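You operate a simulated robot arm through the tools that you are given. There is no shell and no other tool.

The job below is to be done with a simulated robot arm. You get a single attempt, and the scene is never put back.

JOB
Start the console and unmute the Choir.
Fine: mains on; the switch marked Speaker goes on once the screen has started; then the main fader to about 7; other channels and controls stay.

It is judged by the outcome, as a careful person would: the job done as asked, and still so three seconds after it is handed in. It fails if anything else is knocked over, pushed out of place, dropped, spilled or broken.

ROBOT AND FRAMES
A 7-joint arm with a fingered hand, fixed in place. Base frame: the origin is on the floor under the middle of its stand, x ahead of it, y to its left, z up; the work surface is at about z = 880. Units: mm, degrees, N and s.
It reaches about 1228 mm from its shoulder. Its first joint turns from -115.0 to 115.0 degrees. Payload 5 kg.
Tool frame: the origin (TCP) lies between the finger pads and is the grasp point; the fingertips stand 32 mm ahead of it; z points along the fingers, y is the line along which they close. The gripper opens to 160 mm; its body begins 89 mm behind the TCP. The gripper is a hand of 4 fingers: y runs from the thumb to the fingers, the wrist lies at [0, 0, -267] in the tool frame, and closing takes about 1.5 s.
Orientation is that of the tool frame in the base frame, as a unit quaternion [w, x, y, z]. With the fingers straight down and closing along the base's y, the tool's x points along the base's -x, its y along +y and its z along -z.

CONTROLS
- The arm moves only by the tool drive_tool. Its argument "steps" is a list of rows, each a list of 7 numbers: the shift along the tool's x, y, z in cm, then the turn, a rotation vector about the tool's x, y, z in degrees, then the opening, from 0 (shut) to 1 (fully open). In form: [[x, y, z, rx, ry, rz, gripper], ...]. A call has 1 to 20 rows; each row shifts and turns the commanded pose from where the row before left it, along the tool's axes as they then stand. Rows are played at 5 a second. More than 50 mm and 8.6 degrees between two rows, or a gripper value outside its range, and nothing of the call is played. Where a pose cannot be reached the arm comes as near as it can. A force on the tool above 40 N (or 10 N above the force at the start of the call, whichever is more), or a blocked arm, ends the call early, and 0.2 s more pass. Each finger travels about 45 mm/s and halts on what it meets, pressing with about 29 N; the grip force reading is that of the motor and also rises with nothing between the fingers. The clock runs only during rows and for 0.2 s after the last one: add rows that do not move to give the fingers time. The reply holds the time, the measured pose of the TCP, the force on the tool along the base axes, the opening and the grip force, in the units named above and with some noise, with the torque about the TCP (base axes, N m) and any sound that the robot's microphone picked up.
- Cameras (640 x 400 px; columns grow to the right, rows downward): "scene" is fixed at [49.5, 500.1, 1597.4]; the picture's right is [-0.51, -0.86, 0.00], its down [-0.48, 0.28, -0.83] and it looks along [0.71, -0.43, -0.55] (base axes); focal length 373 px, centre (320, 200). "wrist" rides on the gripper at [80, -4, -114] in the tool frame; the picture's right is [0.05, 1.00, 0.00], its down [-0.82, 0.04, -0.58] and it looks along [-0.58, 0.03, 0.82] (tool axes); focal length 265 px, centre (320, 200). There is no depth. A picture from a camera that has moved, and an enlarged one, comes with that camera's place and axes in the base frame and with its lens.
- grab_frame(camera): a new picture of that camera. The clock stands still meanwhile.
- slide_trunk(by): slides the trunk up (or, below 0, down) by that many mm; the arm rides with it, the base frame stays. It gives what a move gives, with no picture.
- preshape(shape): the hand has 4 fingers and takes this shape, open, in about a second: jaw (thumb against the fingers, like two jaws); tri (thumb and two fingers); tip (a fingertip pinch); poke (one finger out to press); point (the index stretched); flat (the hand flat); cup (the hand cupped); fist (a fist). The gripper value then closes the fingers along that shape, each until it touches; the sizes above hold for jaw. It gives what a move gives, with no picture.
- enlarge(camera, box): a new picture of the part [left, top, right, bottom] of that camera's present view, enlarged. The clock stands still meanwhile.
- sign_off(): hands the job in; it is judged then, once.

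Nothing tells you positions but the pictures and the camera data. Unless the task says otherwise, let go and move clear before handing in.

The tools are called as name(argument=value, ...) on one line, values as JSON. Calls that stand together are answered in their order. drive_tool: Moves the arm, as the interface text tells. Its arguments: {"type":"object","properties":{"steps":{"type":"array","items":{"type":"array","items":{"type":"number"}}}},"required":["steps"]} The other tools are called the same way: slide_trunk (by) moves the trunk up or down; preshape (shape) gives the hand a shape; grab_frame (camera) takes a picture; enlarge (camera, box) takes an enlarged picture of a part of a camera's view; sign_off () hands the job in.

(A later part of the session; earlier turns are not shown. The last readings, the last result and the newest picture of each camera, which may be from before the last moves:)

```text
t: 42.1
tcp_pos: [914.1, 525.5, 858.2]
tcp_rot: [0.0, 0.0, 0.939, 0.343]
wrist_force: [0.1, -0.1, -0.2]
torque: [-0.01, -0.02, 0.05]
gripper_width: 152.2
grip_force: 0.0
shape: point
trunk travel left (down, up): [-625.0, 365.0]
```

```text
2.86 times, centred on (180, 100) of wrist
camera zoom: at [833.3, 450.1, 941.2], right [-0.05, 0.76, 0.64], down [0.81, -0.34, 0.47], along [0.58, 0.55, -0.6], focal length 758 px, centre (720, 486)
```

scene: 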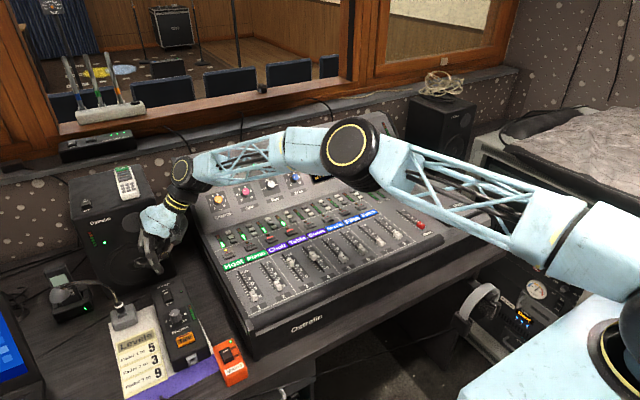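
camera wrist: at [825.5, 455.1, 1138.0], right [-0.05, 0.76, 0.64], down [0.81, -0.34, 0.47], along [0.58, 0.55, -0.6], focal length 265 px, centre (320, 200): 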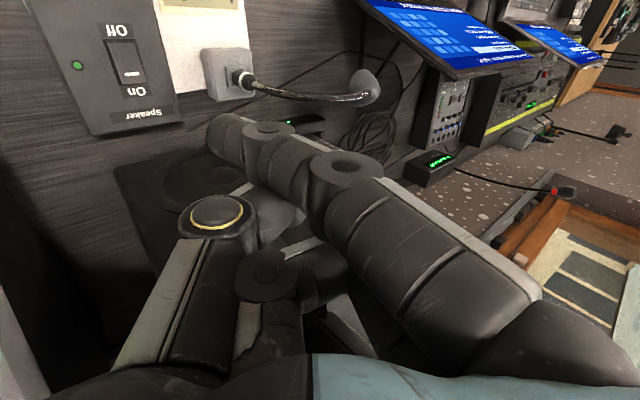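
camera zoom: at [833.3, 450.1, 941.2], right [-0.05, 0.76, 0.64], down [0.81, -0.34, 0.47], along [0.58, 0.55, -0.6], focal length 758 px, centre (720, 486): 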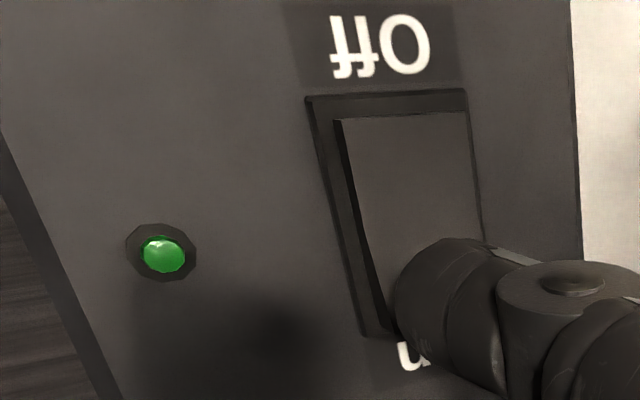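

drive_tool(steps=[[0, -0.129, 0.153, 0, 0, 0, 1], [0, -0.129, 0.153, 0, 0, 0, 1], [0, 0, 0, 0, 0, 0, 1]])

enlarge(camera="wrist", box=[80, 30, 280, 170])

```text
t: 42.9
tcp_pos: [913.6, 524.4, 854.2]
tcp_rot: [0.0, 0.0, 0.939, 0.343]
wrist_force: [-0.8, 0.7, 0.6]
torque: [0.0, 0.05, -0.03]
gripper_width: 0.0
grip_force: 0.1
shape: point
trunk travel left (down, up): [-625.0, 365.0]
```

```text
2.86 times, centred on (180, 100) of wrist
camera zoom: at [833.5, 449.6, 937.0], right [-0.05, 0.76, 0.64], down [0.81, -0.34, 0.47], along [0.58, 0.55, -0.6], focal length 758 px, centre (720, 486)
```

zoom: 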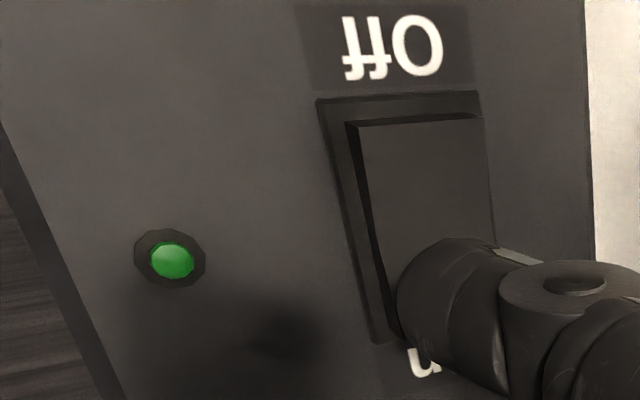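

Contact has begun — the rocker's Off end is starting to lift. I press a little further.

drive_tool(steps=[[0, -0.129, 0.153, 0, 0, 0, 1], [0, -0.129, 0.153, 0, 0, 0, 1], [0, 0, 0, 0, 0, 0, 1]])

enlarge(camera="wrist", box=[80, 30, 280, 170])

```text
t: 43.7
tcp_pos: [914.6, 525.6, 853.1]
tcp_rot: [0.001, 0.001, 0.939, 0.343]
wrist_force: [1.5, -1.3, 14.9]
torque: [-0.41, 0.49, 0.06]
gripper_width: 152.0
grip_force: 0.0
shape: point
trunk travel left (down, up): [-625.0, 365.0]
```

```text
2.86 times, centred on (180, 100) of wrist
camera zoom: at [833.7, 449.5, 935.9], right [-0.05, 0.76, 0.64], down [0.81, -0.34, 0.47], along [0.58, 0.55, -0.6], focal length 758 px, centre (720, 486)
```

zoom: 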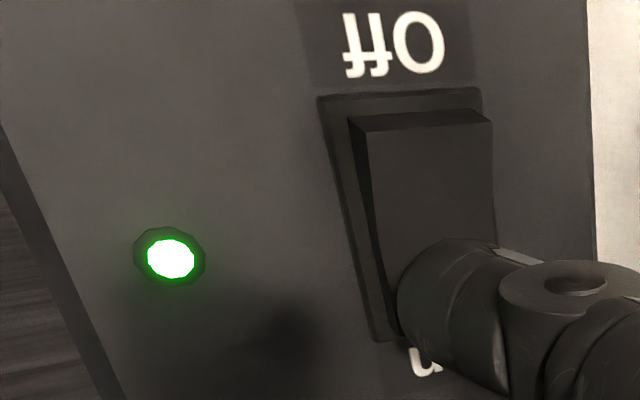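

The Speaker LED is lit, so it is on. I'll rise straight up, back away, and check the box and console.

drive_tool(steps=[[0, 0.64, -0.77, 0, 0, 0, 1], [0, 2.57, -3.06, 0, 0, 0, 1], [0, 2.57, -3.06, 0, 0, 0, 1], [0, 2.57, -3.06, 0, 0, 0, 1], [0, 2.57, -3.06, 0, 0, 0, 1], [0, 2.57, -3.06, 0, 0, 0, 1], [4.3, 0, 0, 0, 0, 0, 1], [4.3, 0, 0, 0, 0, 0, 1], [4.3, 0, 0, 0, 0, 0, 1], [4.3, 0, 0, 0, 0, 0, 1], [4.3, 0, 0, 0, 0, 0, 1], [0, 0, 0, 0, 0, 0, 1]])

grab_frame(camera="scene")

enlarge(camera="scene", box=[130, 260, 290, 380])

enlarge(camera="scene", box=[290, 120, 390, 190])

```text
t: 46.3
tcp_pos: [700.1, 526.0, 1058.6]
tcp_rot: [0.0, 0.001, 0.939, 0.343]
wrist_force: [0.4, 0.4, -0.3]
torque: [0.0, 0.01, -0.01]
gripper_width: 0.0
grip_force: 0.0
shape: point
trunk travel left (down, up): [-625.0, 365.0]
```

```text
taken
```

scene: 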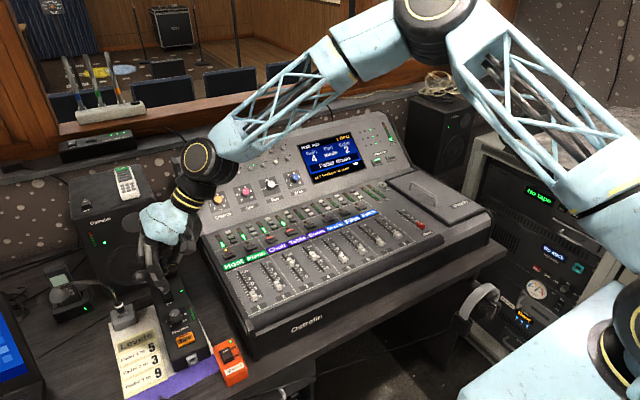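

```text
3.33 times, centred on (210, 320) of scene
camera zoom: at [49.5, 500.1, 1597.4], right [-0.51, -0.86, 0.0], down [-0.48, 0.28, -0.83], along [0.71, -0.43, -0.55], focal length 1242 px, centre (687, -200)
```

zoom: 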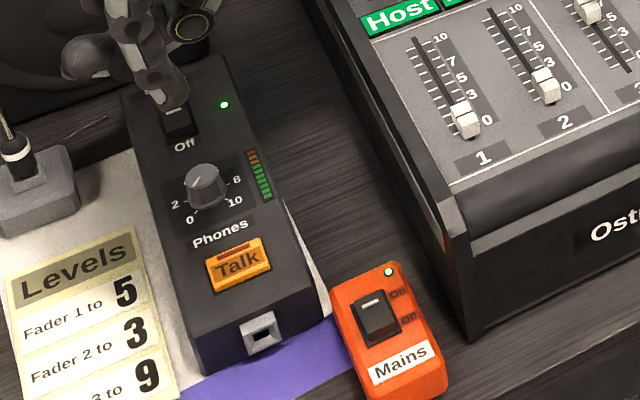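

```text
5.71 times, centred on (340, 155) of scene
camera zoom: at [49.5, 500.1, 1597.4], right [-0.51, -0.86, 0.0], down [-0.48, 0.28, -0.83], along [0.71, -0.43, -0.55], focal length 2130 px, centre (206, 457)
```

zoom: 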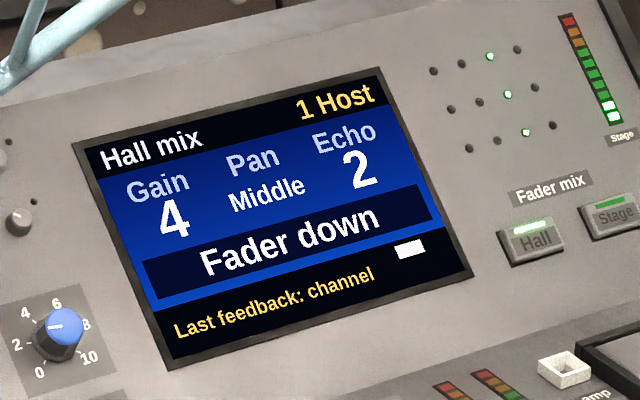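

Mains and Speaker are both on and the screen is running. Now I move across to the Main fader at a safe height.

drive_tool(steps=[[0, -3.22, -2.7, 0, 0, 0, 1], [0, -3.22, -2.7, 0, 0, 0, 1], [0, -3.22, -2.7, 0, 0, 0, 1], [0, -3.22, -2.7, 0, 0, 0, 1], [0, -3.22, -2.7, 0, 0, 0, 1], [0, -3.22, -2.7, 0, 0, 0, 1], [0, -3.22, -2.7, 0, 0, 0, 1], [0, -3.22, -2.7, 0, 0, 0, 1], [0, -3.22, -2.7, 0, 0, 0, 1], [0, -3.22, -2.7, 0, 0, 0, 1], [0, -3.22, -2.7, 0, 0, 0, 1], [0, -3.22, -2.7, 0, 0, 0, 1], [0, -3.22, -2.7, 0, 0, 0, 1], [0, -3.22, -2.7, 0, 0, 0, 1], [0, -3.22, -2.7, 0, 0, 0, 1], [0, -3.22, -2.7, 0, 0, 0, 1], [0, 0, 0, 0, 0, 0, 1], [0, 0, 0, 0, 0, 0, 1]])

drive_tool(steps=[[0, 0, 0, 0, 5.26, -6.265, 1], [0, 0, 0, 0, 5.26, -6.265, 1], [0, 0, 0, 0, 5.26, -6.265, 1], [0, 0, 0, 0, 5.26, -6.265, 1], [0, 0, 0, 0, 5.26, -6.265, 1], [0, 0, 0, 0, 5.26, -6.265, 1], [0, 0, 0, 0, 5.26, -6.265, 1], [0, 0, 0, 0, 5.26, -6.265, 1], [0, 0, 0, 0, 5.26, -6.265, 1], [0, 0, 0, 0, 5.26, -6.265, 1], [0, 0, 0, 0, 5.26, -6.265, 1], [0, 0, 0, 0, 0, 0, 1], [0, 0, 0, 0, 0, 0, 1]])

grab_frame(camera="wrist")

grab_frame(camera="scene")

```text
t: 50.1
tcp_pos: [697.1, -145.8, 1060.0]
tcp_rot: [0.0, 0.001, 0.939, 0.343]
wrist_force: [-0.1, -0.7, -0.8]
torque: [-0.01, -0.02, 0.0]
gripper_width: 152.5
grip_force: 0.0
shape: point
trunk travel left (down, up): [-625.0, 365.0]
```

```text
t: 52.9
tcp_pos: [698.2, -147.3, 1057.8]
tcp_rot: [-0.241, -0.664, 0.665, 0.243]
wrist_force: [-0.7, -0.7, -0.6]
torque: [0.0, -0.01, 0.05]
gripper_width: 152.1
grip_force: 0.1
shape: point
trunk travel left (down, up): [-625.0, 365.0]
```

```text
taken
camera wrist: at [773.9, -226.9, 1141.5], right [-0.77, -0.05, 0.64], down [0.34, 0.81, 0.47], along [-0.55, 0.58, -0.61], focal length 265 px, centre (320, 200)
```

wrist: 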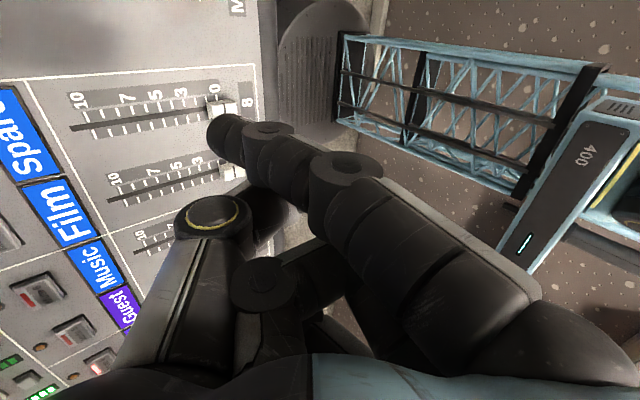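

```text
taken
```

scene: 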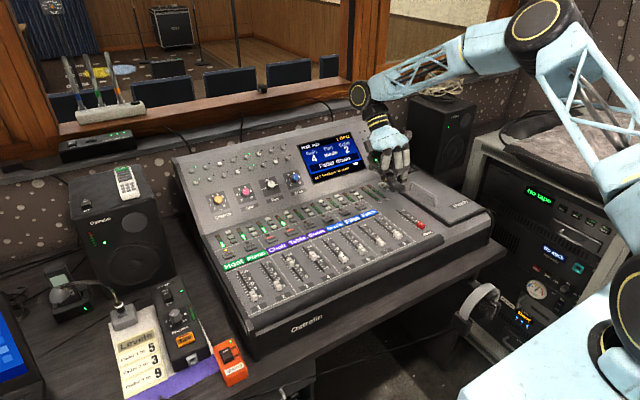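

Fader 8 is in view; Main lies about 90 mm further right. I'll shift the hand that way and look at the Main fader.

drive_tool(steps=[[3.5, 0, 0, 0, 0, 0, 1], [3.5, 0, 0, 0, 0, 0, 1], [0, 0, 0, 0, 0, 0, 1], [0, 0, 0, 0, 0, 0, 1]])

grab_frame(camera="wrist")

enlarge(camera="wrist", box=[40, 40, 280, 190])

enlarge(camera="scene", box=[360, 140, 500, 260])

```text
t: 53.9
tcp_pos: [698.4, -218.2, 1056.9]
tcp_rot: [-0.242, -0.663, 0.666, 0.243]
wrist_force: [0.4, 1.0, -0.5]
torque: [-0.02, 0.03, 0.0]
gripper_width: 152.4
grip_force: 0.1
shape: point
trunk travel left (down, up): [-625.0, 365.0]
```

```text
taken
camera wrist: at [773.7, -298.2, 1140.0], right [-0.77, -0.05, 0.64], down [0.34, 0.81, 0.47], along [-0.55, 0.58, -0.61], focal length 265 px, centre (320, 200)
```

wrist: 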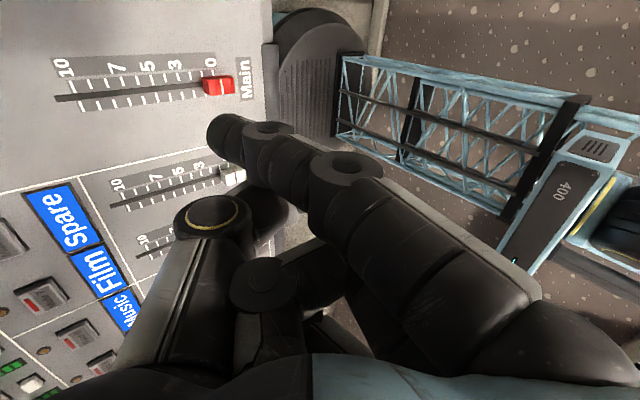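

```text
2.67 times, centred on (160, 115) of wrist
camera zoom: at [773.7, -298.2, 1140.0], right [-0.77, -0.05, 0.64], down [0.34, 0.81, 0.47], along [-0.55, 0.58, -0.61], focal length 708 px, centre (747, 427)
```

zoom: 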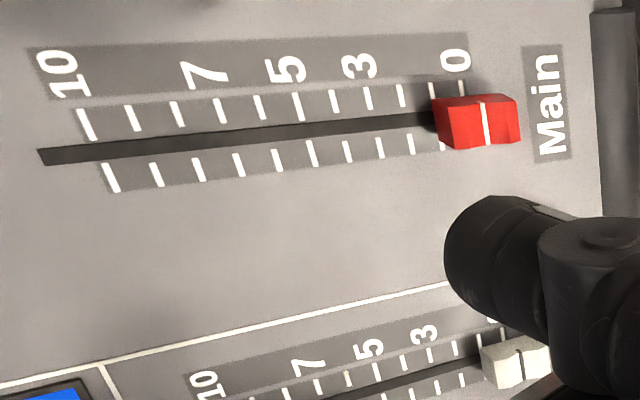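

```text
3.33 times, centred on (430, 200) of scene
camera zoom: at [49.5, 500.1, 1597.4], right [-0.51, -0.86, 0.0], down [-0.48, 0.28, -0.83], along [0.71, -0.43, -0.55], focal length 1242 px, centre (-47, 200)
```

zoom: 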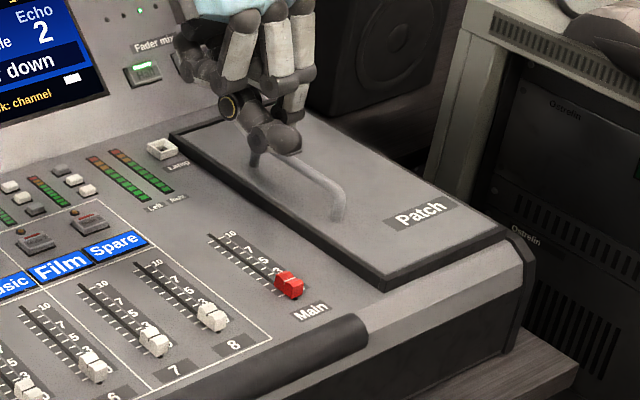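

The Main cap is at about (677, −240, 888), tick spacing about 10.3 mm, so 7 lies near x ≈ 747. I'll place the finger on the robot side of the cap, still high, and check.

drive_tool(steps=[[-0.55, 3.06, 2.57, 0, 0, 0, 1], [-0.55, 3.06, 2.57, 0, 0, 0, 1], [0, -2.14, 2.55, 0, 0, 0, 1], [0, -2.14, 2.55, 0, 0, 0, 1], [0, -2.14, 2.55, 0, 0, 0, 1], [0, 0, 0, 0, 0, 0, 1], [0, 0, 0, 0, 0, 0, 1]])

grab_frame(camera="wrist")

enlarge(camera="wrist", box=[80, 40, 280, 180])

enlarge(camera="scene", box=[360, 160, 480, 260])

```text
t: 55.5
tcp_pos: [619.4, -205.7, 957.8]
tcp_rot: [-0.241, -0.663, 0.665, 0.243]
wrist_force: [-0.3, 0.2, -0.8]
torque: [-0.02, -0.02, 0.01]
gripper_width: 152.8
grip_force: 0.1
shape: point
trunk travel left (down, up): [-625.0, 365.0]
```

```text
taken
camera wrist: at [694.5, -285.6, 1041.9], right [-0.77, -0.05, 0.64], down [0.34, 0.81, 0.47], along [-0.55, 0.58, -0.61], focal length 265 px, centre (320, 200)
```

wrist: 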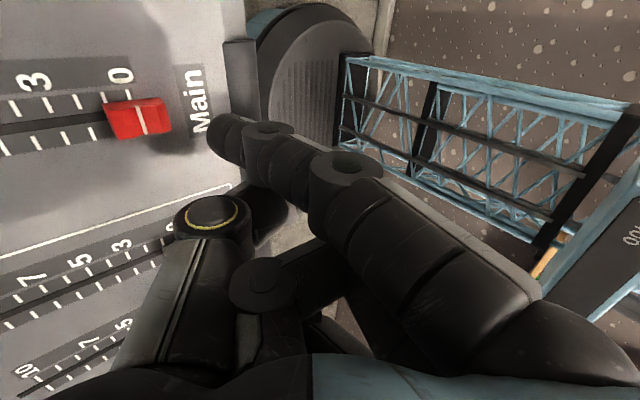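

```text
2.86 times, centred on (180, 110) of wrist
camera zoom: at [694.5, -285.6, 1041.9], right [-0.77, -0.05, 0.64], down [0.34, 0.81, 0.47], along [-0.55, 0.58, -0.61], focal length 758 px, centre (720, 457)
```

zoom: 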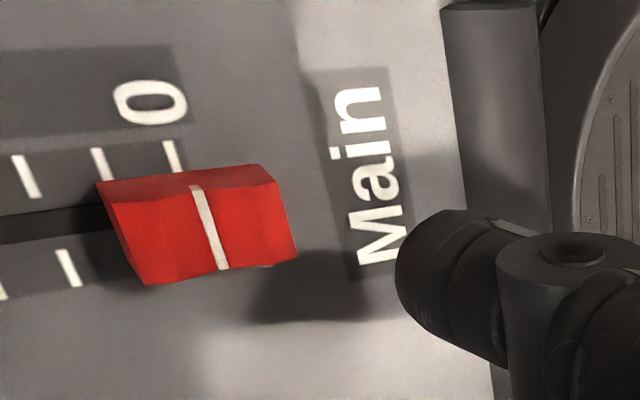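

```text
4.00 times, centred on (420, 210) of scene
camera zoom: at [49.5, 500.1, 1597.4], right [-0.51, -0.86, 0.0], down [-0.48, 0.28, -0.83], along [0.71, -0.43, -0.55], focal length 1491 px, centre (-80, 160)
```

zoom: 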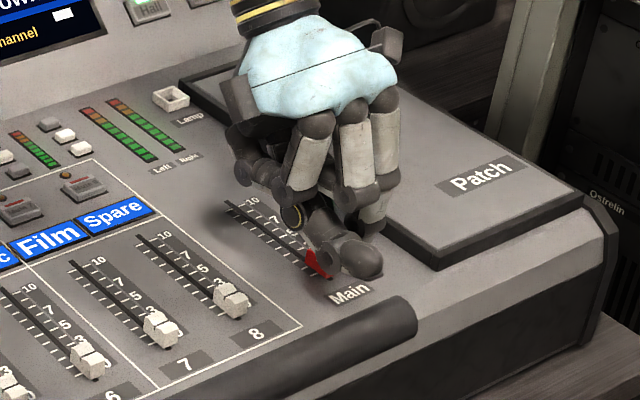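

The finger lines up with the cap in y, just on the robot side of it. I'll back off 4 mm and lower it to just above the panel.

drive_tool(steps=[[0, -0.41, 0.64, 0, 0, 0, 1], [0, -0.41, 0.64, 0, 0, 0, 1], [0, -0.41, 0.64, 0, 0, 0, 1], [0, -0.41, 0.64, 0, 0, 0, 1], [0, -0.16, 0.19, 0, 0, 0, 1], [0, 0, 0, 0, 0, 0, 1]])

enlarge(camera="wrist", box=[80, 40, 280, 180])

enlarge(camera="scene", box=[380, 180, 480, 260])

```text
t: 56.9
tcp_pos: [615.1, -206.0, 923.9]
tcp_rot: [-0.24, -0.664, 0.665, 0.242]
wrist_force: [-0.2, 0.1, -0.5]
torque: [0.01, -0.02, -0.02]
gripper_width: 152.3
grip_force: 0.1
shape: point
trunk travel left (down, up): [-625.0, 365.0]
```

```text
2.86 times, centred on (180, 110) of wrist
camera zoom: at [690.4, -285.4, 1008.6], right [-0.77, -0.05, 0.64], down [0.34, 0.81, 0.47], along [-0.55, 0.58, -0.61], focal length 758 px, centre (720, 457)
```

zoom: 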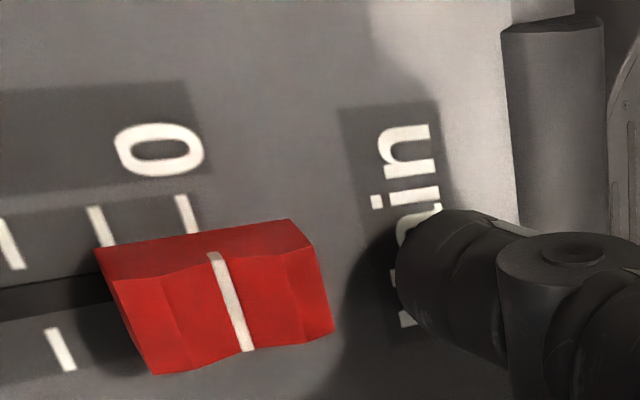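

```text
5.00 times, centred on (430, 220) of scene
camera zoom: at [49.5, 500.1, 1597.4], right [-0.51, -0.86, 0.0], down [-0.48, 0.28, -0.83], along [0.71, -0.43, -0.55], focal length 1864 px, centre (-230, 100)
```

zoom: 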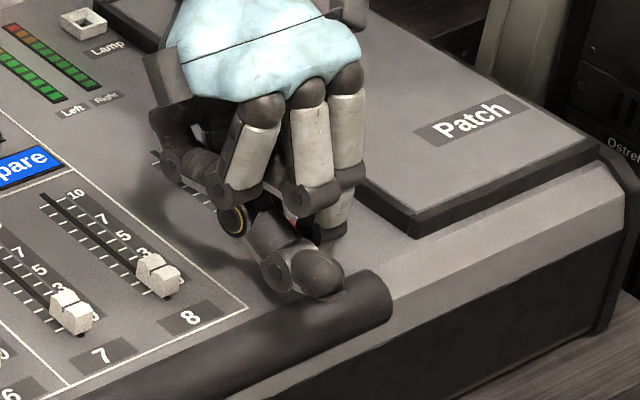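

Clear, with about 8–10 mm of vertical overlap on the cap. I'll go down 4 mm more and push the cap away from the robot slowly, 60 mm first.

drive_tool(steps=[[0, -0.257, 0.306, 0, 0, 0, 1], [0, -0.383, -0.3215, 0, 0, 0, 1], [0, -0.383, -0.3215, 0, 0, 0, 1], [0, -0.383, -0.3215, 0, 0, 0, 1], [0, -0.383, -0.3215, 0, 0, 0, 1], [0, -0.383, -0.3215, 0, 0, 0, 1], [0, -0.383, -0.3215, 0, 0, 0, 1], [0, 0, 0, 0, 0, 0, 1]])

enlarge(camera="wrist", box=[80, 40, 280, 180])

enlarge(camera="scene", box=[380, 180, 480, 260])

```text
t: 58.7
tcp_pos: [644.4, -206.0, 922.3]
tcp_rot: [-0.241, -0.663, 0.665, 0.242]
wrist_force: [-2.4, 0.2, 4.8]
torque: [-0.18, 0.03, -0.08]
gripper_width: 0.3
grip_force: 0.0
shape: point
trunk travel left (down, up): [-625.0, 365.0]
```

```text
2.86 times, centred on (180, 110) of wrist
camera zoom: at [719.8, -286.1, 1005.6], right [-0.77, -0.05, 0.64], down [0.34, 0.81, 0.47], along [-0.55, 0.58, -0.61], focal length 758 px, centre (720, 457)
```

zoom: 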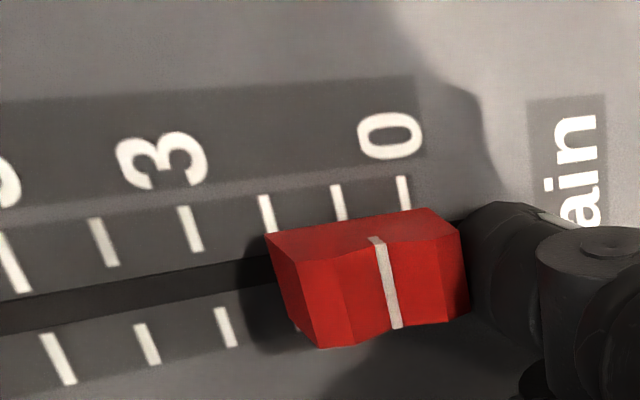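

```text
5.00 times, centred on (430, 220) of scene
camera zoom: at [49.5, 500.1, 1597.4], right [-0.51, -0.86, 0.0], down [-0.48, 0.28, -0.83], along [0.71, -0.43, -0.55], focal length 1864 px, centre (-230, 100)
```

zoom: 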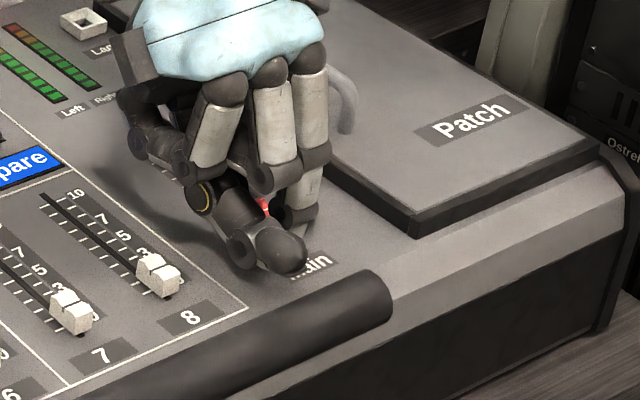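

The cap has started moving (about 0.9 now), with the finger flexing slightly. I'll keep pushing slowly, 20 mm more, and check.

drive_tool(steps=[[0, -0.383, -0.3215, 0, 0, 0, 1], [0, -0.383, -0.3215, 0, 0, 0, 1], [0, -0.383, -0.3215, 0, 0, 0, 1], [0, -0.383, -0.3215, 0, 0, 0, 1], [0, 0, 0, 0, 0, 0, 1]])

enlarge(camera="wrist", box=[80, 40, 280, 180])

enlarge(camera="scene", box=[380, 180, 480, 260])

```text
t: 59.9
tcp_pos: [663.4, -205.1, 922.0]
tcp_rot: [-0.241, -0.664, 0.665, 0.242]
wrist_force: [-1.1, -2.0, 5.4]
torque: [-0.23, -0.02, -0.09]
gripper_width: 0.0
grip_force: 0.0
shape: point
trunk travel left (down, up): [-625.0, 365.0]
```

```text
2.86 times, centred on (180, 110) of wrist
camera zoom: at [739.2, -285.1, 1005.7], right [-0.77, -0.05, 0.64], down [0.34, 0.81, 0.47], along [-0.55, 0.58, -0.61], focal length 758 px, centre (720, 457)
```

zoom: 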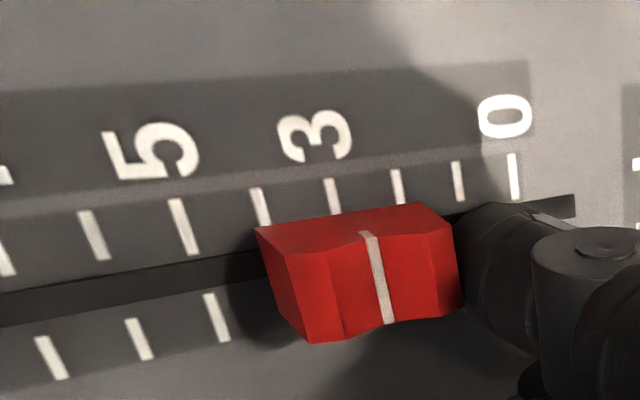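

```text
5.00 times, centred on (430, 220) of scene
camera zoom: at [49.5, 500.1, 1597.4], right [-0.51, -0.86, 0.0], down [-0.48, 0.28, -0.83], along [0.71, -0.43, -0.55], focal length 1864 px, centre (-230, 100)
```

zoom: 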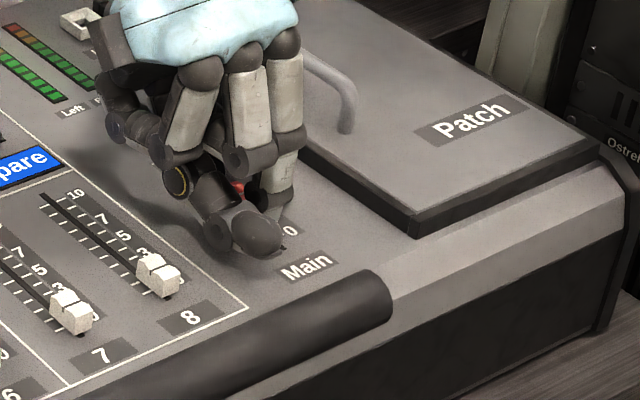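

The cap follows the finger, now at about 2.9. I'll push about 37 mm more, rising slightly with the panel slope, then check.

drive_tool(steps=[[0, -0.34, -0.312, 0, 0, 0, 1], [0, -0.34, -0.312, 0, 0, 0, 1], [0, -0.34, -0.312, 0, 0, 0, 1], [0, -0.34, -0.312, 0, 0, 0, 1], [0, -0.34, -0.312, 0, 0, 0, 1], [0, -0.34, -0.312, 0, 0, 0, 1], [0, -0.34, -0.312, 0, 0, 0, 1], [0, -0.34, -0.312, 0, 0, 0, 1], [0, 0, 0, 0, 0, 0, 1]])

enlarge(camera="wrist", box=[80, 40, 280, 180])

enlarge(camera="scene", box=[360, 160, 480, 260])

```text
t: 61.9
tcp_pos: [700.3, -207.0, 922.9]
tcp_rot: [-0.241, -0.663, 0.665, 0.243]
wrist_force: [-1.2, 0.0, 1.7]
torque: [-0.03, 0.03, -0.02]
gripper_width: 0.0
grip_force: 0.1
shape: point
trunk travel left (down, up): [-625.0, 365.0]
```

```text
2.86 times, centred on (180, 110) of wrist
camera zoom: at [776.4, -286.6, 1006.0], right [-0.77, -0.05, 0.64], down [0.34, 0.81, 0.47], along [-0.55, 0.58, -0.61], focal length 758 px, centre (720, 457)
```

zoom: 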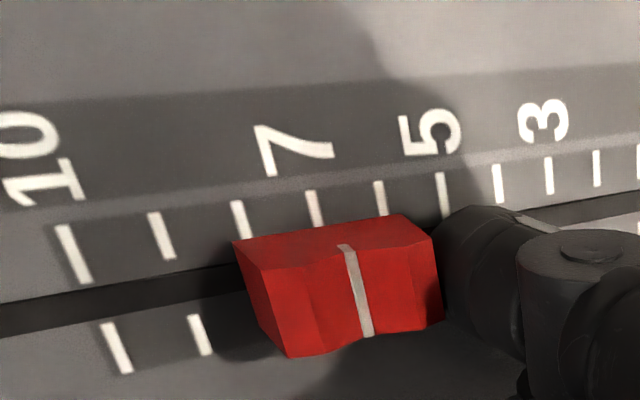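

```text
4.00 times, centred on (420, 210) of scene
camera zoom: at [49.5, 500.1, 1597.4], right [-0.51, -0.86, 0.0], down [-0.48, 0.28, -0.83], along [0.71, -0.43, -0.55], focal length 1491 px, centre (-80, 160)
```

zoom: 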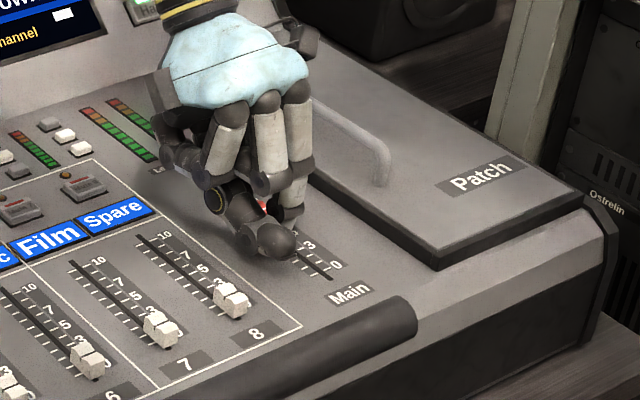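

The cap's line now sits at the 7 tick (computed ≈ 6.9–7.1). I'll back off toward the robot and lift clear, then verify.

drive_tool(steps=[[0, 0.5, 0.42, 0, 0, 0, 1], [0, 1.0, 0.84, 0, 0, 0, 1], [0, 0.5, 0.42, 0, 0, 0, 1], [0, 1.29, -1.53, 0, 0, 0, 1], [0, 2.57, -3.06, 0, 0, 0, 1], [0, 2.57, -3.06, 0, 0, 0, 1], [0, 2.57, -3.06, 0, 0, 0, 1], [0, 0, 0, 0, 0, 0, 1], [0, 0, 0, 0, 0, 0, 1]])

enlarge(camera="wrist", box=[0, 0, 280, 200])

enlarge(camera="scene", box=[360, 160, 480, 260])

grab_frame(camera="scene")

```text
t: 63.9
tcp_pos: [675.0, -206.9, 1061.4]
tcp_rot: [-0.241, -0.663, 0.665, 0.243]
wrist_force: [0.3, 0.2, -0.4]
torque: [0.01, -0.02, 0.0]
gripper_width: 152.5
grip_force: 0.0
shape: point
trunk travel left (down, up): [-625.0, 365.0]
```

```text
2.00 times, centred on (140, 100) of wrist
camera zoom: at [751.2, -287.2, 1144.9], right [-0.77, -0.05, 0.64], down [0.34, 0.81, 0.47], along [-0.55, 0.58, -0.61], focal length 531 px, centre (680, 400)
```

zoom: 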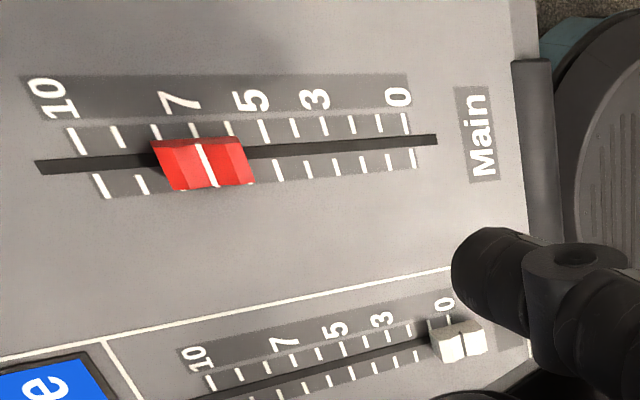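

```text
4.00 times, centred on (420, 210) of scene
camera zoom: at [49.5, 500.1, 1597.4], right [-0.51, -0.86, 0.0], down [-0.48, 0.28, -0.83], along [0.71, -0.43, -0.55], focal length 1491 px, centre (-80, 160)
```

zoom: 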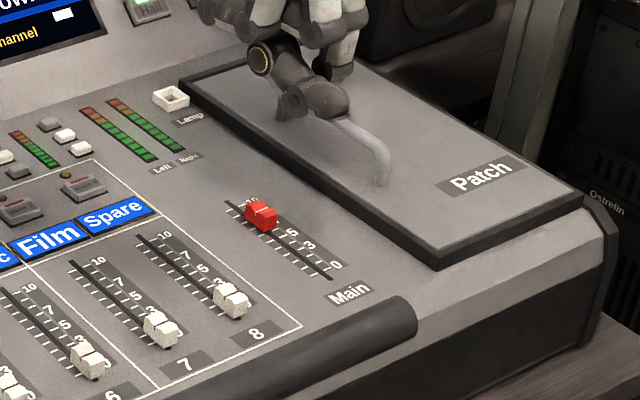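

```text
taken
```

scene: 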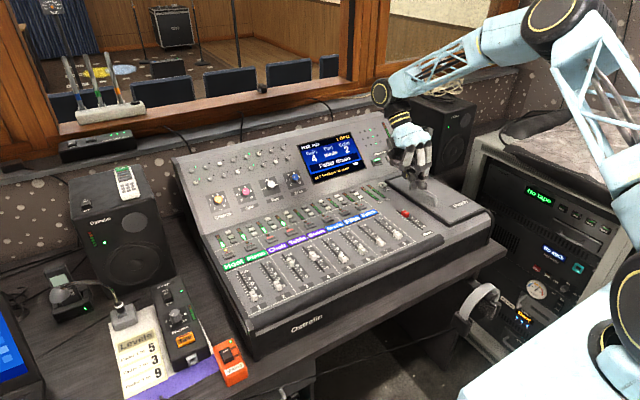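

The Main fader reads about 7 and nothing else moved. Last is Choir's Mute 3, which I triangulate at about (861, 185, 884). I'll move above it at height, then partly down, and look.

drive_tool(steps=[[-3.89, -1.107, -0.929, 0, 0, 0, 1], [-3.89, -1.107, -0.929, 0, 0, 0, 1], [-3.89, -1.107, -0.929, 0, 0, 0, 1], [-3.89, -1.107, -0.929, 0, 0, 0, 1], [-3.89, -1.107, -0.929, 0, 0, 0, 1], [-3.89, -1.107, -0.929, 0, 0, 0, 1], [-3.89, -1.107, -0.929, 0, 0, 0, 1], [-3.89, -1.107, -0.929, 0, 0, 0, 1], [-3.89, -1.107, -0.929, 0, 0, 0, 1], [-3.89, -1.107, -0.929, 0, 0, 0, 1], [-3.89, -1.107, -0.929, 0, 0, 0, 1], [0, 0, 0, 0, 0, 0, 1], [0, 0, 0, 0, 0, 0, 1]])

grab_frame(camera="wrist")

grab_frame(camera="scene")

enlarge(camera="wrist", box=[80, 0, 280, 160])

```text
t: 66.7
tcp_pos: [822.8, 192.4, 1065.1]
tcp_rot: [-0.24, -0.664, 0.666, 0.242]
wrist_force: [0.2, 0.8, 0.1]
torque: [0.02, -0.02, -0.02]
gripper_width: 152.0
grip_force: 0.0
shape: point
out of reach, approached as far as the arm can: row 11
trunk travel left (down, up): [-625.0, 365.0]
```

```text
taken
camera wrist: at [898.8, 112.7, 1147.9], right [-0.77, -0.05, 0.64], down [0.34, 0.81, 0.47], along [-0.54, 0.58, -0.61], focal length 265 px, centre (320, 200)
```

wrist: 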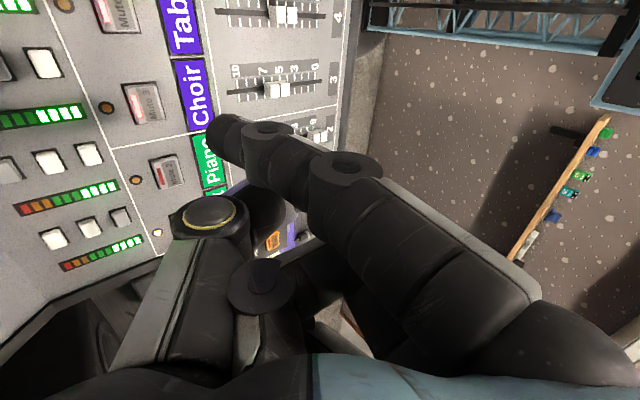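

```text
taken
```

scene: 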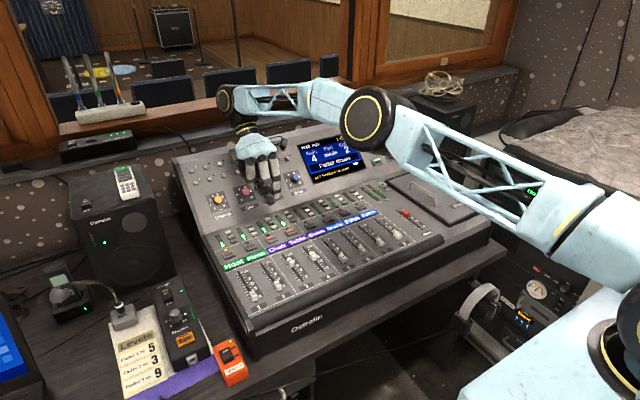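

```text
2.50 times, centred on (180, 80) of wrist
camera zoom: at [898.8, 112.7, 1147.9], right [-0.77, -0.05, 0.64], down [0.34, 0.81, 0.47], along [-0.54, 0.58, -0.61], focal length 664 px, centre (670, 500)
```

zoom: 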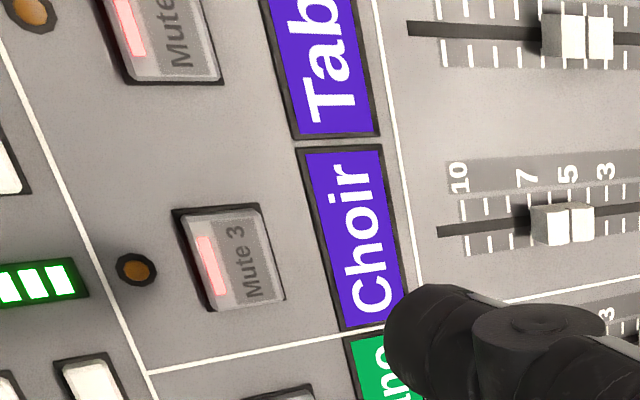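

That lean is at the arm's reach limit here, so I'll turn the hand back to lean toward the right (as for the Speaker switch) and then position over Mute 3.

drive_tool(steps=[[0, 0, 0, 0, -5.26, 6.265, 1], [0, 0, 0, 0, -5.26, 6.265, 1], [0, 0, 0, 0, -5.26, 6.265, 1], [0, 0, 0, 0, -5.26, 6.265, 1], [0, 0, 0, 0, -5.26, 6.265, 1], [0, 0, 0, 0, -5.26, 6.265, 1], [0, 0, 0, 0, -5.26, 6.265, 1], [0, 0, 0, 0, -5.26, 6.265, 1], [0, 0, 0, 0, -5.26, 6.265, 1], [0, 0, 0, 0, -5.26, 6.265, 1], [0, 0, 0, 0, -5.26, 6.265, 1], [0, 0, 0, 0, 0, 0, 1], [0, 0, 0, 0, 0, 0, 1]])

grab_frame(camera="wrist")

grab_frame(camera="scene")

```text
t: 69.5
tcp_pos: [823.4, 191.7, 1063.8]
tcp_rot: [0.0, 0.001, 0.94, 0.342]
wrist_force: [0.3, 0.1, 0.1]
torque: [-0.01, -0.01, -0.02]
gripper_width: 152.3
grip_force: 0.0
shape: point
trunk travel left (down, up): [-625.0, 365.0]
```

```text
taken
camera wrist: at [743.1, 115.9, 1147.4], right [-0.05, 0.76, 0.64], down [0.81, -0.34, 0.47], along [0.58, 0.55, -0.6], focal length 265 px, centre (320, 200)
```

wrist: 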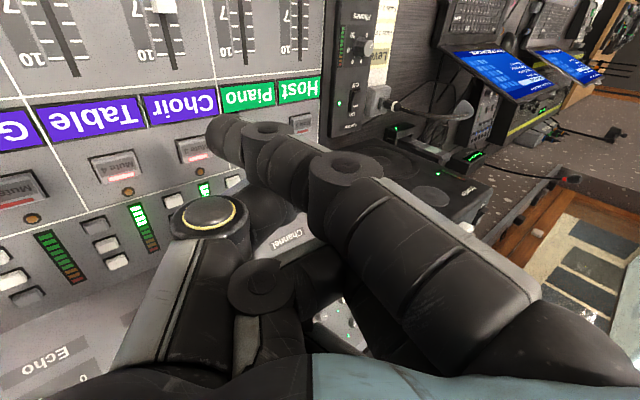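

```text
taken
```

scene: 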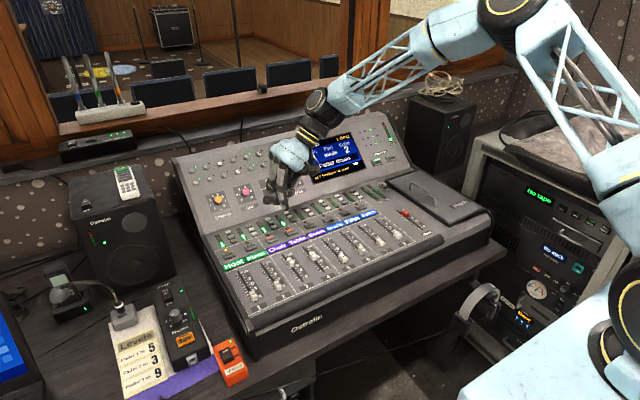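

Mute 3 is at about (862, 182.5, 884). I'll position over it and descend to about 30 mm above.

drive_tool(steps=[[-3.7, 0.67, 0.56, 0, 0, 0, 1], [-3.7, 0.67, 0.56, 0, 0, 0, 1], [0, -2.2, 2.63, 0, 0, 0, 1], [0, -2.2, 2.63, 0, 0, 0, 1], [0, -2.2, 2.63, 0, 0, 0, 1], [0, 0, 0, 0, 0, 0, 1], [0, 0, 0, 0, 0, 0, 1]])

grab_frame(camera="wrist")

enlarge(camera="wrist", box=[80, 20, 280, 180])

enlarge(camera="scene", box=[220, 170, 320, 270])

```text
t: 71.1
tcp_pos: [896.0, 209.5, 960.9]
tcp_rot: [0.001, 0.001, 0.939, 0.343]
wrist_force: [0.5, -0.4, -0.6]
torque: [-0.01, -0.01, 0.01]
gripper_width: 152.3
grip_force: 0.1
shape: point
trunk travel left (down, up): [-625.0, 365.0]
```

```text
taken
camera wrist: at [814.9, 133.9, 1044.9], right [-0.05, 0.76, 0.64], down [0.81, -0.34, 0.47], along [0.58, 0.55, -0.6], focal length 265 px, centre (320, 200)
```

wrist: 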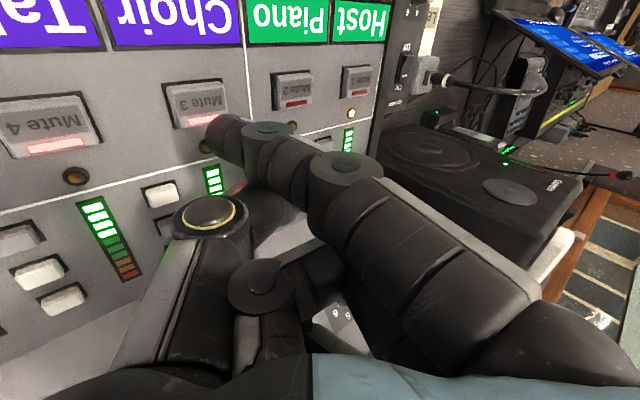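

```text
2.50 times, centred on (180, 100) of wrist
camera zoom: at [814.9, 133.9, 1044.9], right [-0.05, 0.76, 0.64], down [0.81, -0.34, 0.47], along [0.58, 0.55, -0.6], focal length 664 px, centre (670, 450)
```

zoom: 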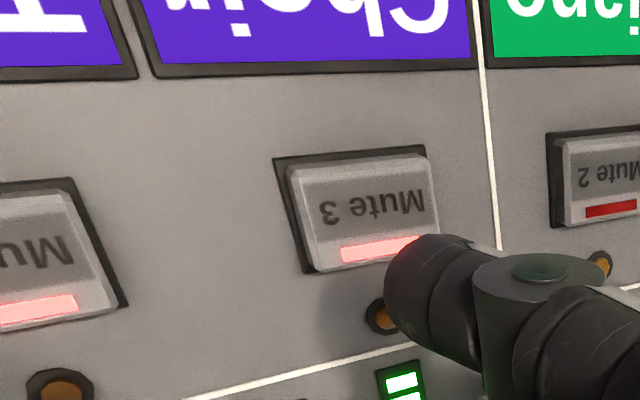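

```text
4.00 times, centred on (270, 220) of scene
camera zoom: at [49.5, 500.1, 1597.4], right [-0.51, -0.86, 0.0], down [-0.48, 0.28, -0.83], along [0.71, -0.43, -0.55], focal length 1491 px, centre (520, 120)
```

zoom: 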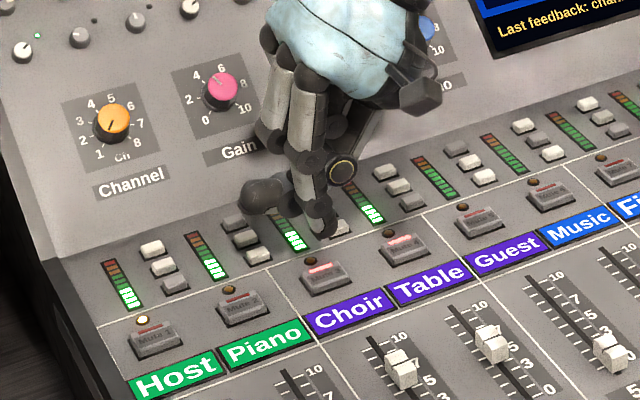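

The finger is above Mute 3 (button spans x 849–871, y 166–198). I'll shift 3 mm nearer the robot, go down 22 mm and look before pressing.

drive_tool(steps=[[0.3, -0.707, 0.843, 0, 0, 0, 1], [0, -0.707, 0.843, 0, 0, 0, 1], [0, 0, 0, 0, 0, 0, 1], [0, 0, 0, 0, 0, 0, 1]])

enlarge(camera="wrist", box=[80, 20, 280, 180])

enlarge(camera="scene", box=[230, 190, 310, 270])

```text
t: 72.1
tcp_pos: [894.3, 210.7, 938.7]
tcp_rot: [0.0, 0.001, 0.94, 0.342]
wrist_force: [-0.2, -0.9, 0.0]
torque: [-0.02, -0.03, -0.02]
gripper_width: 152.4
grip_force: 0.1
shape: point
trunk travel left (down, up): [-625.0, 365.0]
```

```text
2.50 times, centred on (180, 100) of wrist
camera zoom: at [812.7, 134.7, 1023.0], right [-0.05, 0.76, 0.64], down [0.81, -0.34, 0.47], along [0.58, 0.55, -0.6], focal length 664 px, centre (670, 450)
```

zoom: 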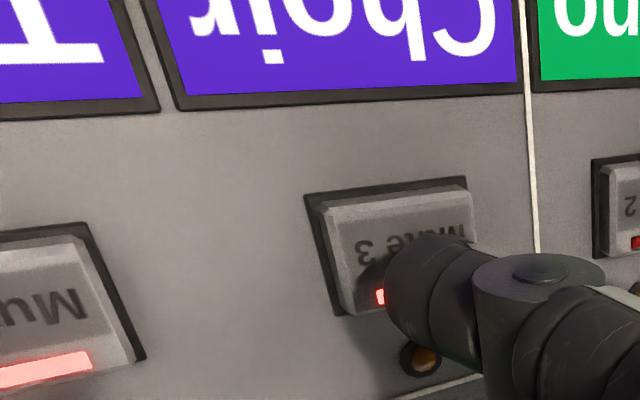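

```text
5.00 times, centred on (270, 230) of scene
camera zoom: at [49.5, 500.1, 1597.4], right [-0.51, -0.86, 0.0], down [-0.48, 0.28, -0.83], along [0.71, -0.43, -0.55], focal length 1864 px, centre (570, 50)
```

zoom: 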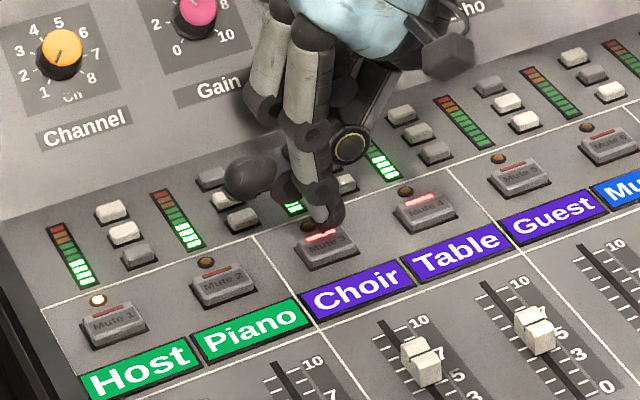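

drive_tool(steps=[[0.2, -0.257, 0.306, 0, 0, 0, 1], [0, -0.129, 0.153, 0, 0, 0, 1], [0, -0.129, 0.153, 0, 0, 0, 1], [0, 0, 0, 0, 0, 0, 1]])

enlarge(camera="wrist", box=[80, 20, 280, 180])

enlarge(camera="scene", box=[230, 190, 310, 270])

```text
t: 73.1
tcp_pos: [891.8, 209.6, 932.7]
tcp_rot: [0.0, 0.0, 0.939, 0.343]
wrist_force: [0.2, -0.5, -0.7]
torque: [0.01, 0.0, 0.02]
gripper_width: 152.4
grip_force: 0.0
shape: point
trunk travel left (down, up): [-625.0, 365.0]
```

```text
2.50 times, centred on (180, 100) of wrist
camera zoom: at [811.9, 134.2, 1014.8], right [-0.05, 0.76, 0.64], down [0.81, -0.34, 0.47], along [0.58, 0.55, -0.6], focal length 664 px, centre (670, 450)
```

zoom: 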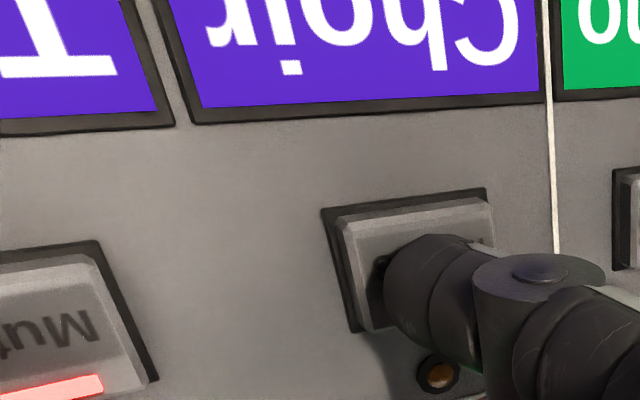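

```text
5.00 times, centred on (270, 230) of scene
camera zoom: at [49.5, 500.1, 1597.4], right [-0.51, -0.86, 0.0], down [-0.48, 0.28, -0.83], along [0.71, -0.43, -0.55], focal length 1864 px, centre (570, 50)
```

zoom: 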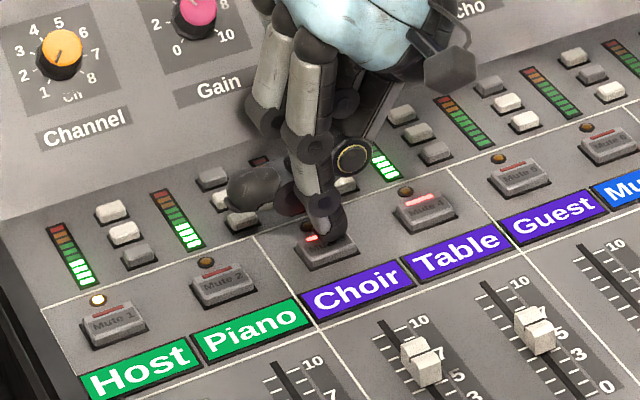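

Nearly touching. I'll go down 2 mm at a time and check the mute lamp.

drive_tool(steps=[[0, -0.129, 0.153, 0, 0, 0, 1], [0, -0.064, 0.077, 0, 0, 0, 1], [0, 0, 0, 0, 0, 0, 1]])

enlarge(camera="scene", box=[230, 190, 310, 270])

enlarge(camera="wrist", box=[80, 20, 280, 180])

```text
t: 73.9
tcp_pos: [893.1, 209.0, 927.8]
tcp_rot: [0.0, 0.001, 0.939, 0.343]
wrist_force: [-1.0, 0.0, 1.6]
torque: [-0.01, 0.09, 0.02]
gripper_width: 152.6
grip_force: 0.0
shape: point
trunk travel left (down, up): [-625.0, 365.0]
heard: click
```

```text
5.00 times, centred on (270, 230) of scene
camera zoom: at [49.5, 500.1, 1597.4], right [-0.51, -0.86, 0.0], down [-0.48, 0.28, -0.83], along [0.71, -0.43, -0.55], focal length 1864 px, centre (570, 50)
```

zoom: 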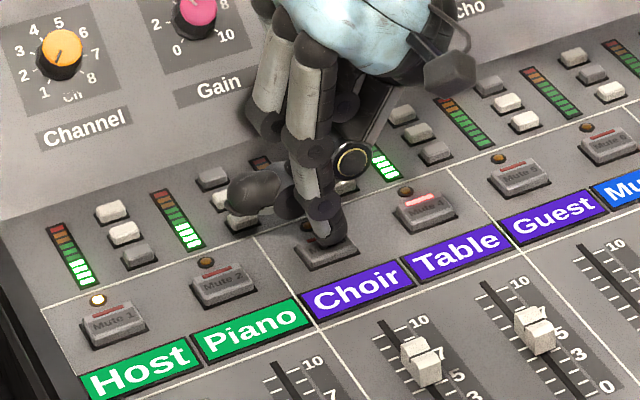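

```text
2.50 times, centred on (180, 100) of wrist
camera zoom: at [812.1, 134.2, 1011.9], right [-0.05, 0.76, 0.64], down [0.81, -0.34, 0.47], along [0.58, 0.55, -0.6], focal length 664 px, centre (670, 450)
```

zoom: 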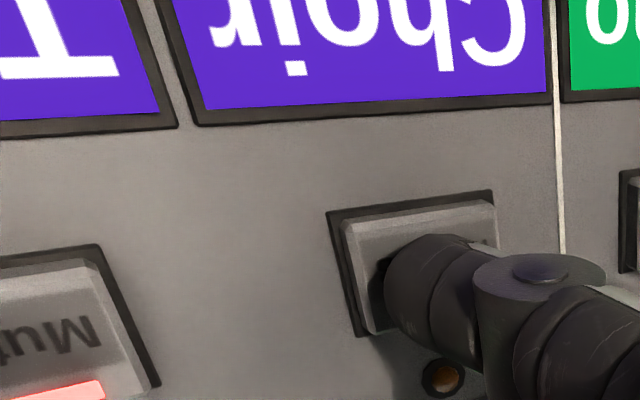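

A click was heard. I lift straight up now and check the Mute 3 lamp.

drive_tool(steps=[[0, 0.643, -0.766, 0, 0, 0, 1], [0, 2.57, -3.06, 0, 0, 0, 1], [0, 2.57, -3.06, 0, 0, 0, 1], [0, 2.57, -3.06, 0, 0, 0, 1], [0, 0, 0, 0, 0, 0, 1], [0, 0, 0, 0, 0, 0, 1]])

enlarge(camera="scene", box=[210, 190, 330, 280])

grab_frame(camera="scene")

grab_frame(camera="wrist")

```text
t: 75.3
tcp_pos: [893.5, 208.7, 1058.2]
tcp_rot: [0.0, 0.001, 0.939, 0.343]
wrist_force: [0.3, 0.5, 0.1]
torque: [-0.01, 0.0, -0.01]
gripper_width: 152.4
grip_force: 0.0
shape: point
trunk travel left (down, up): [-625.0, 365.0]
```

```text
4.44 times, centred on (270, 235) of scene
camera zoom: at [49.5, 500.1, 1597.4], right [-0.51, -0.86, 0.0], down [-0.48, 0.28, -0.83], along [0.71, -0.43, -0.55], focal length 1656 px, centre (542, 44)
```

zoom: 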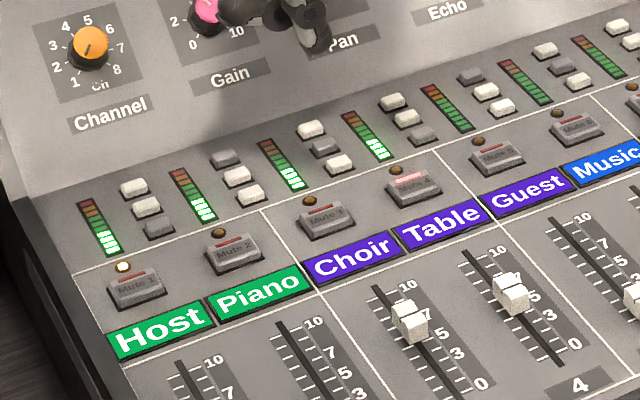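

```text
taken
```

scene: 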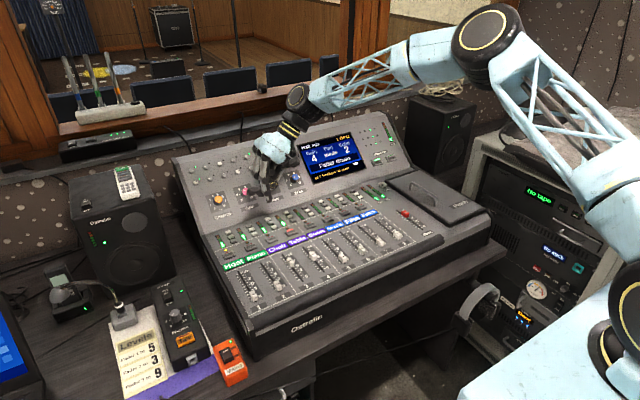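

```text
taken
camera wrist: at [812.6, 132.7, 1142.2], right [-0.05, 0.76, 0.64], down [0.81, -0.34, 0.47], along [0.58, 0.55, -0.6], focal length 265 px, centre (320, 200)
```

wrist: 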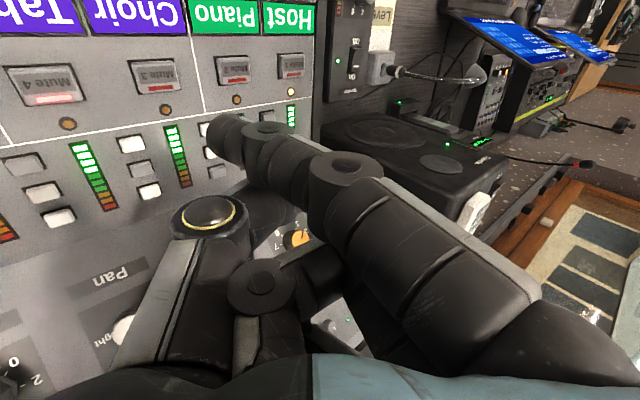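

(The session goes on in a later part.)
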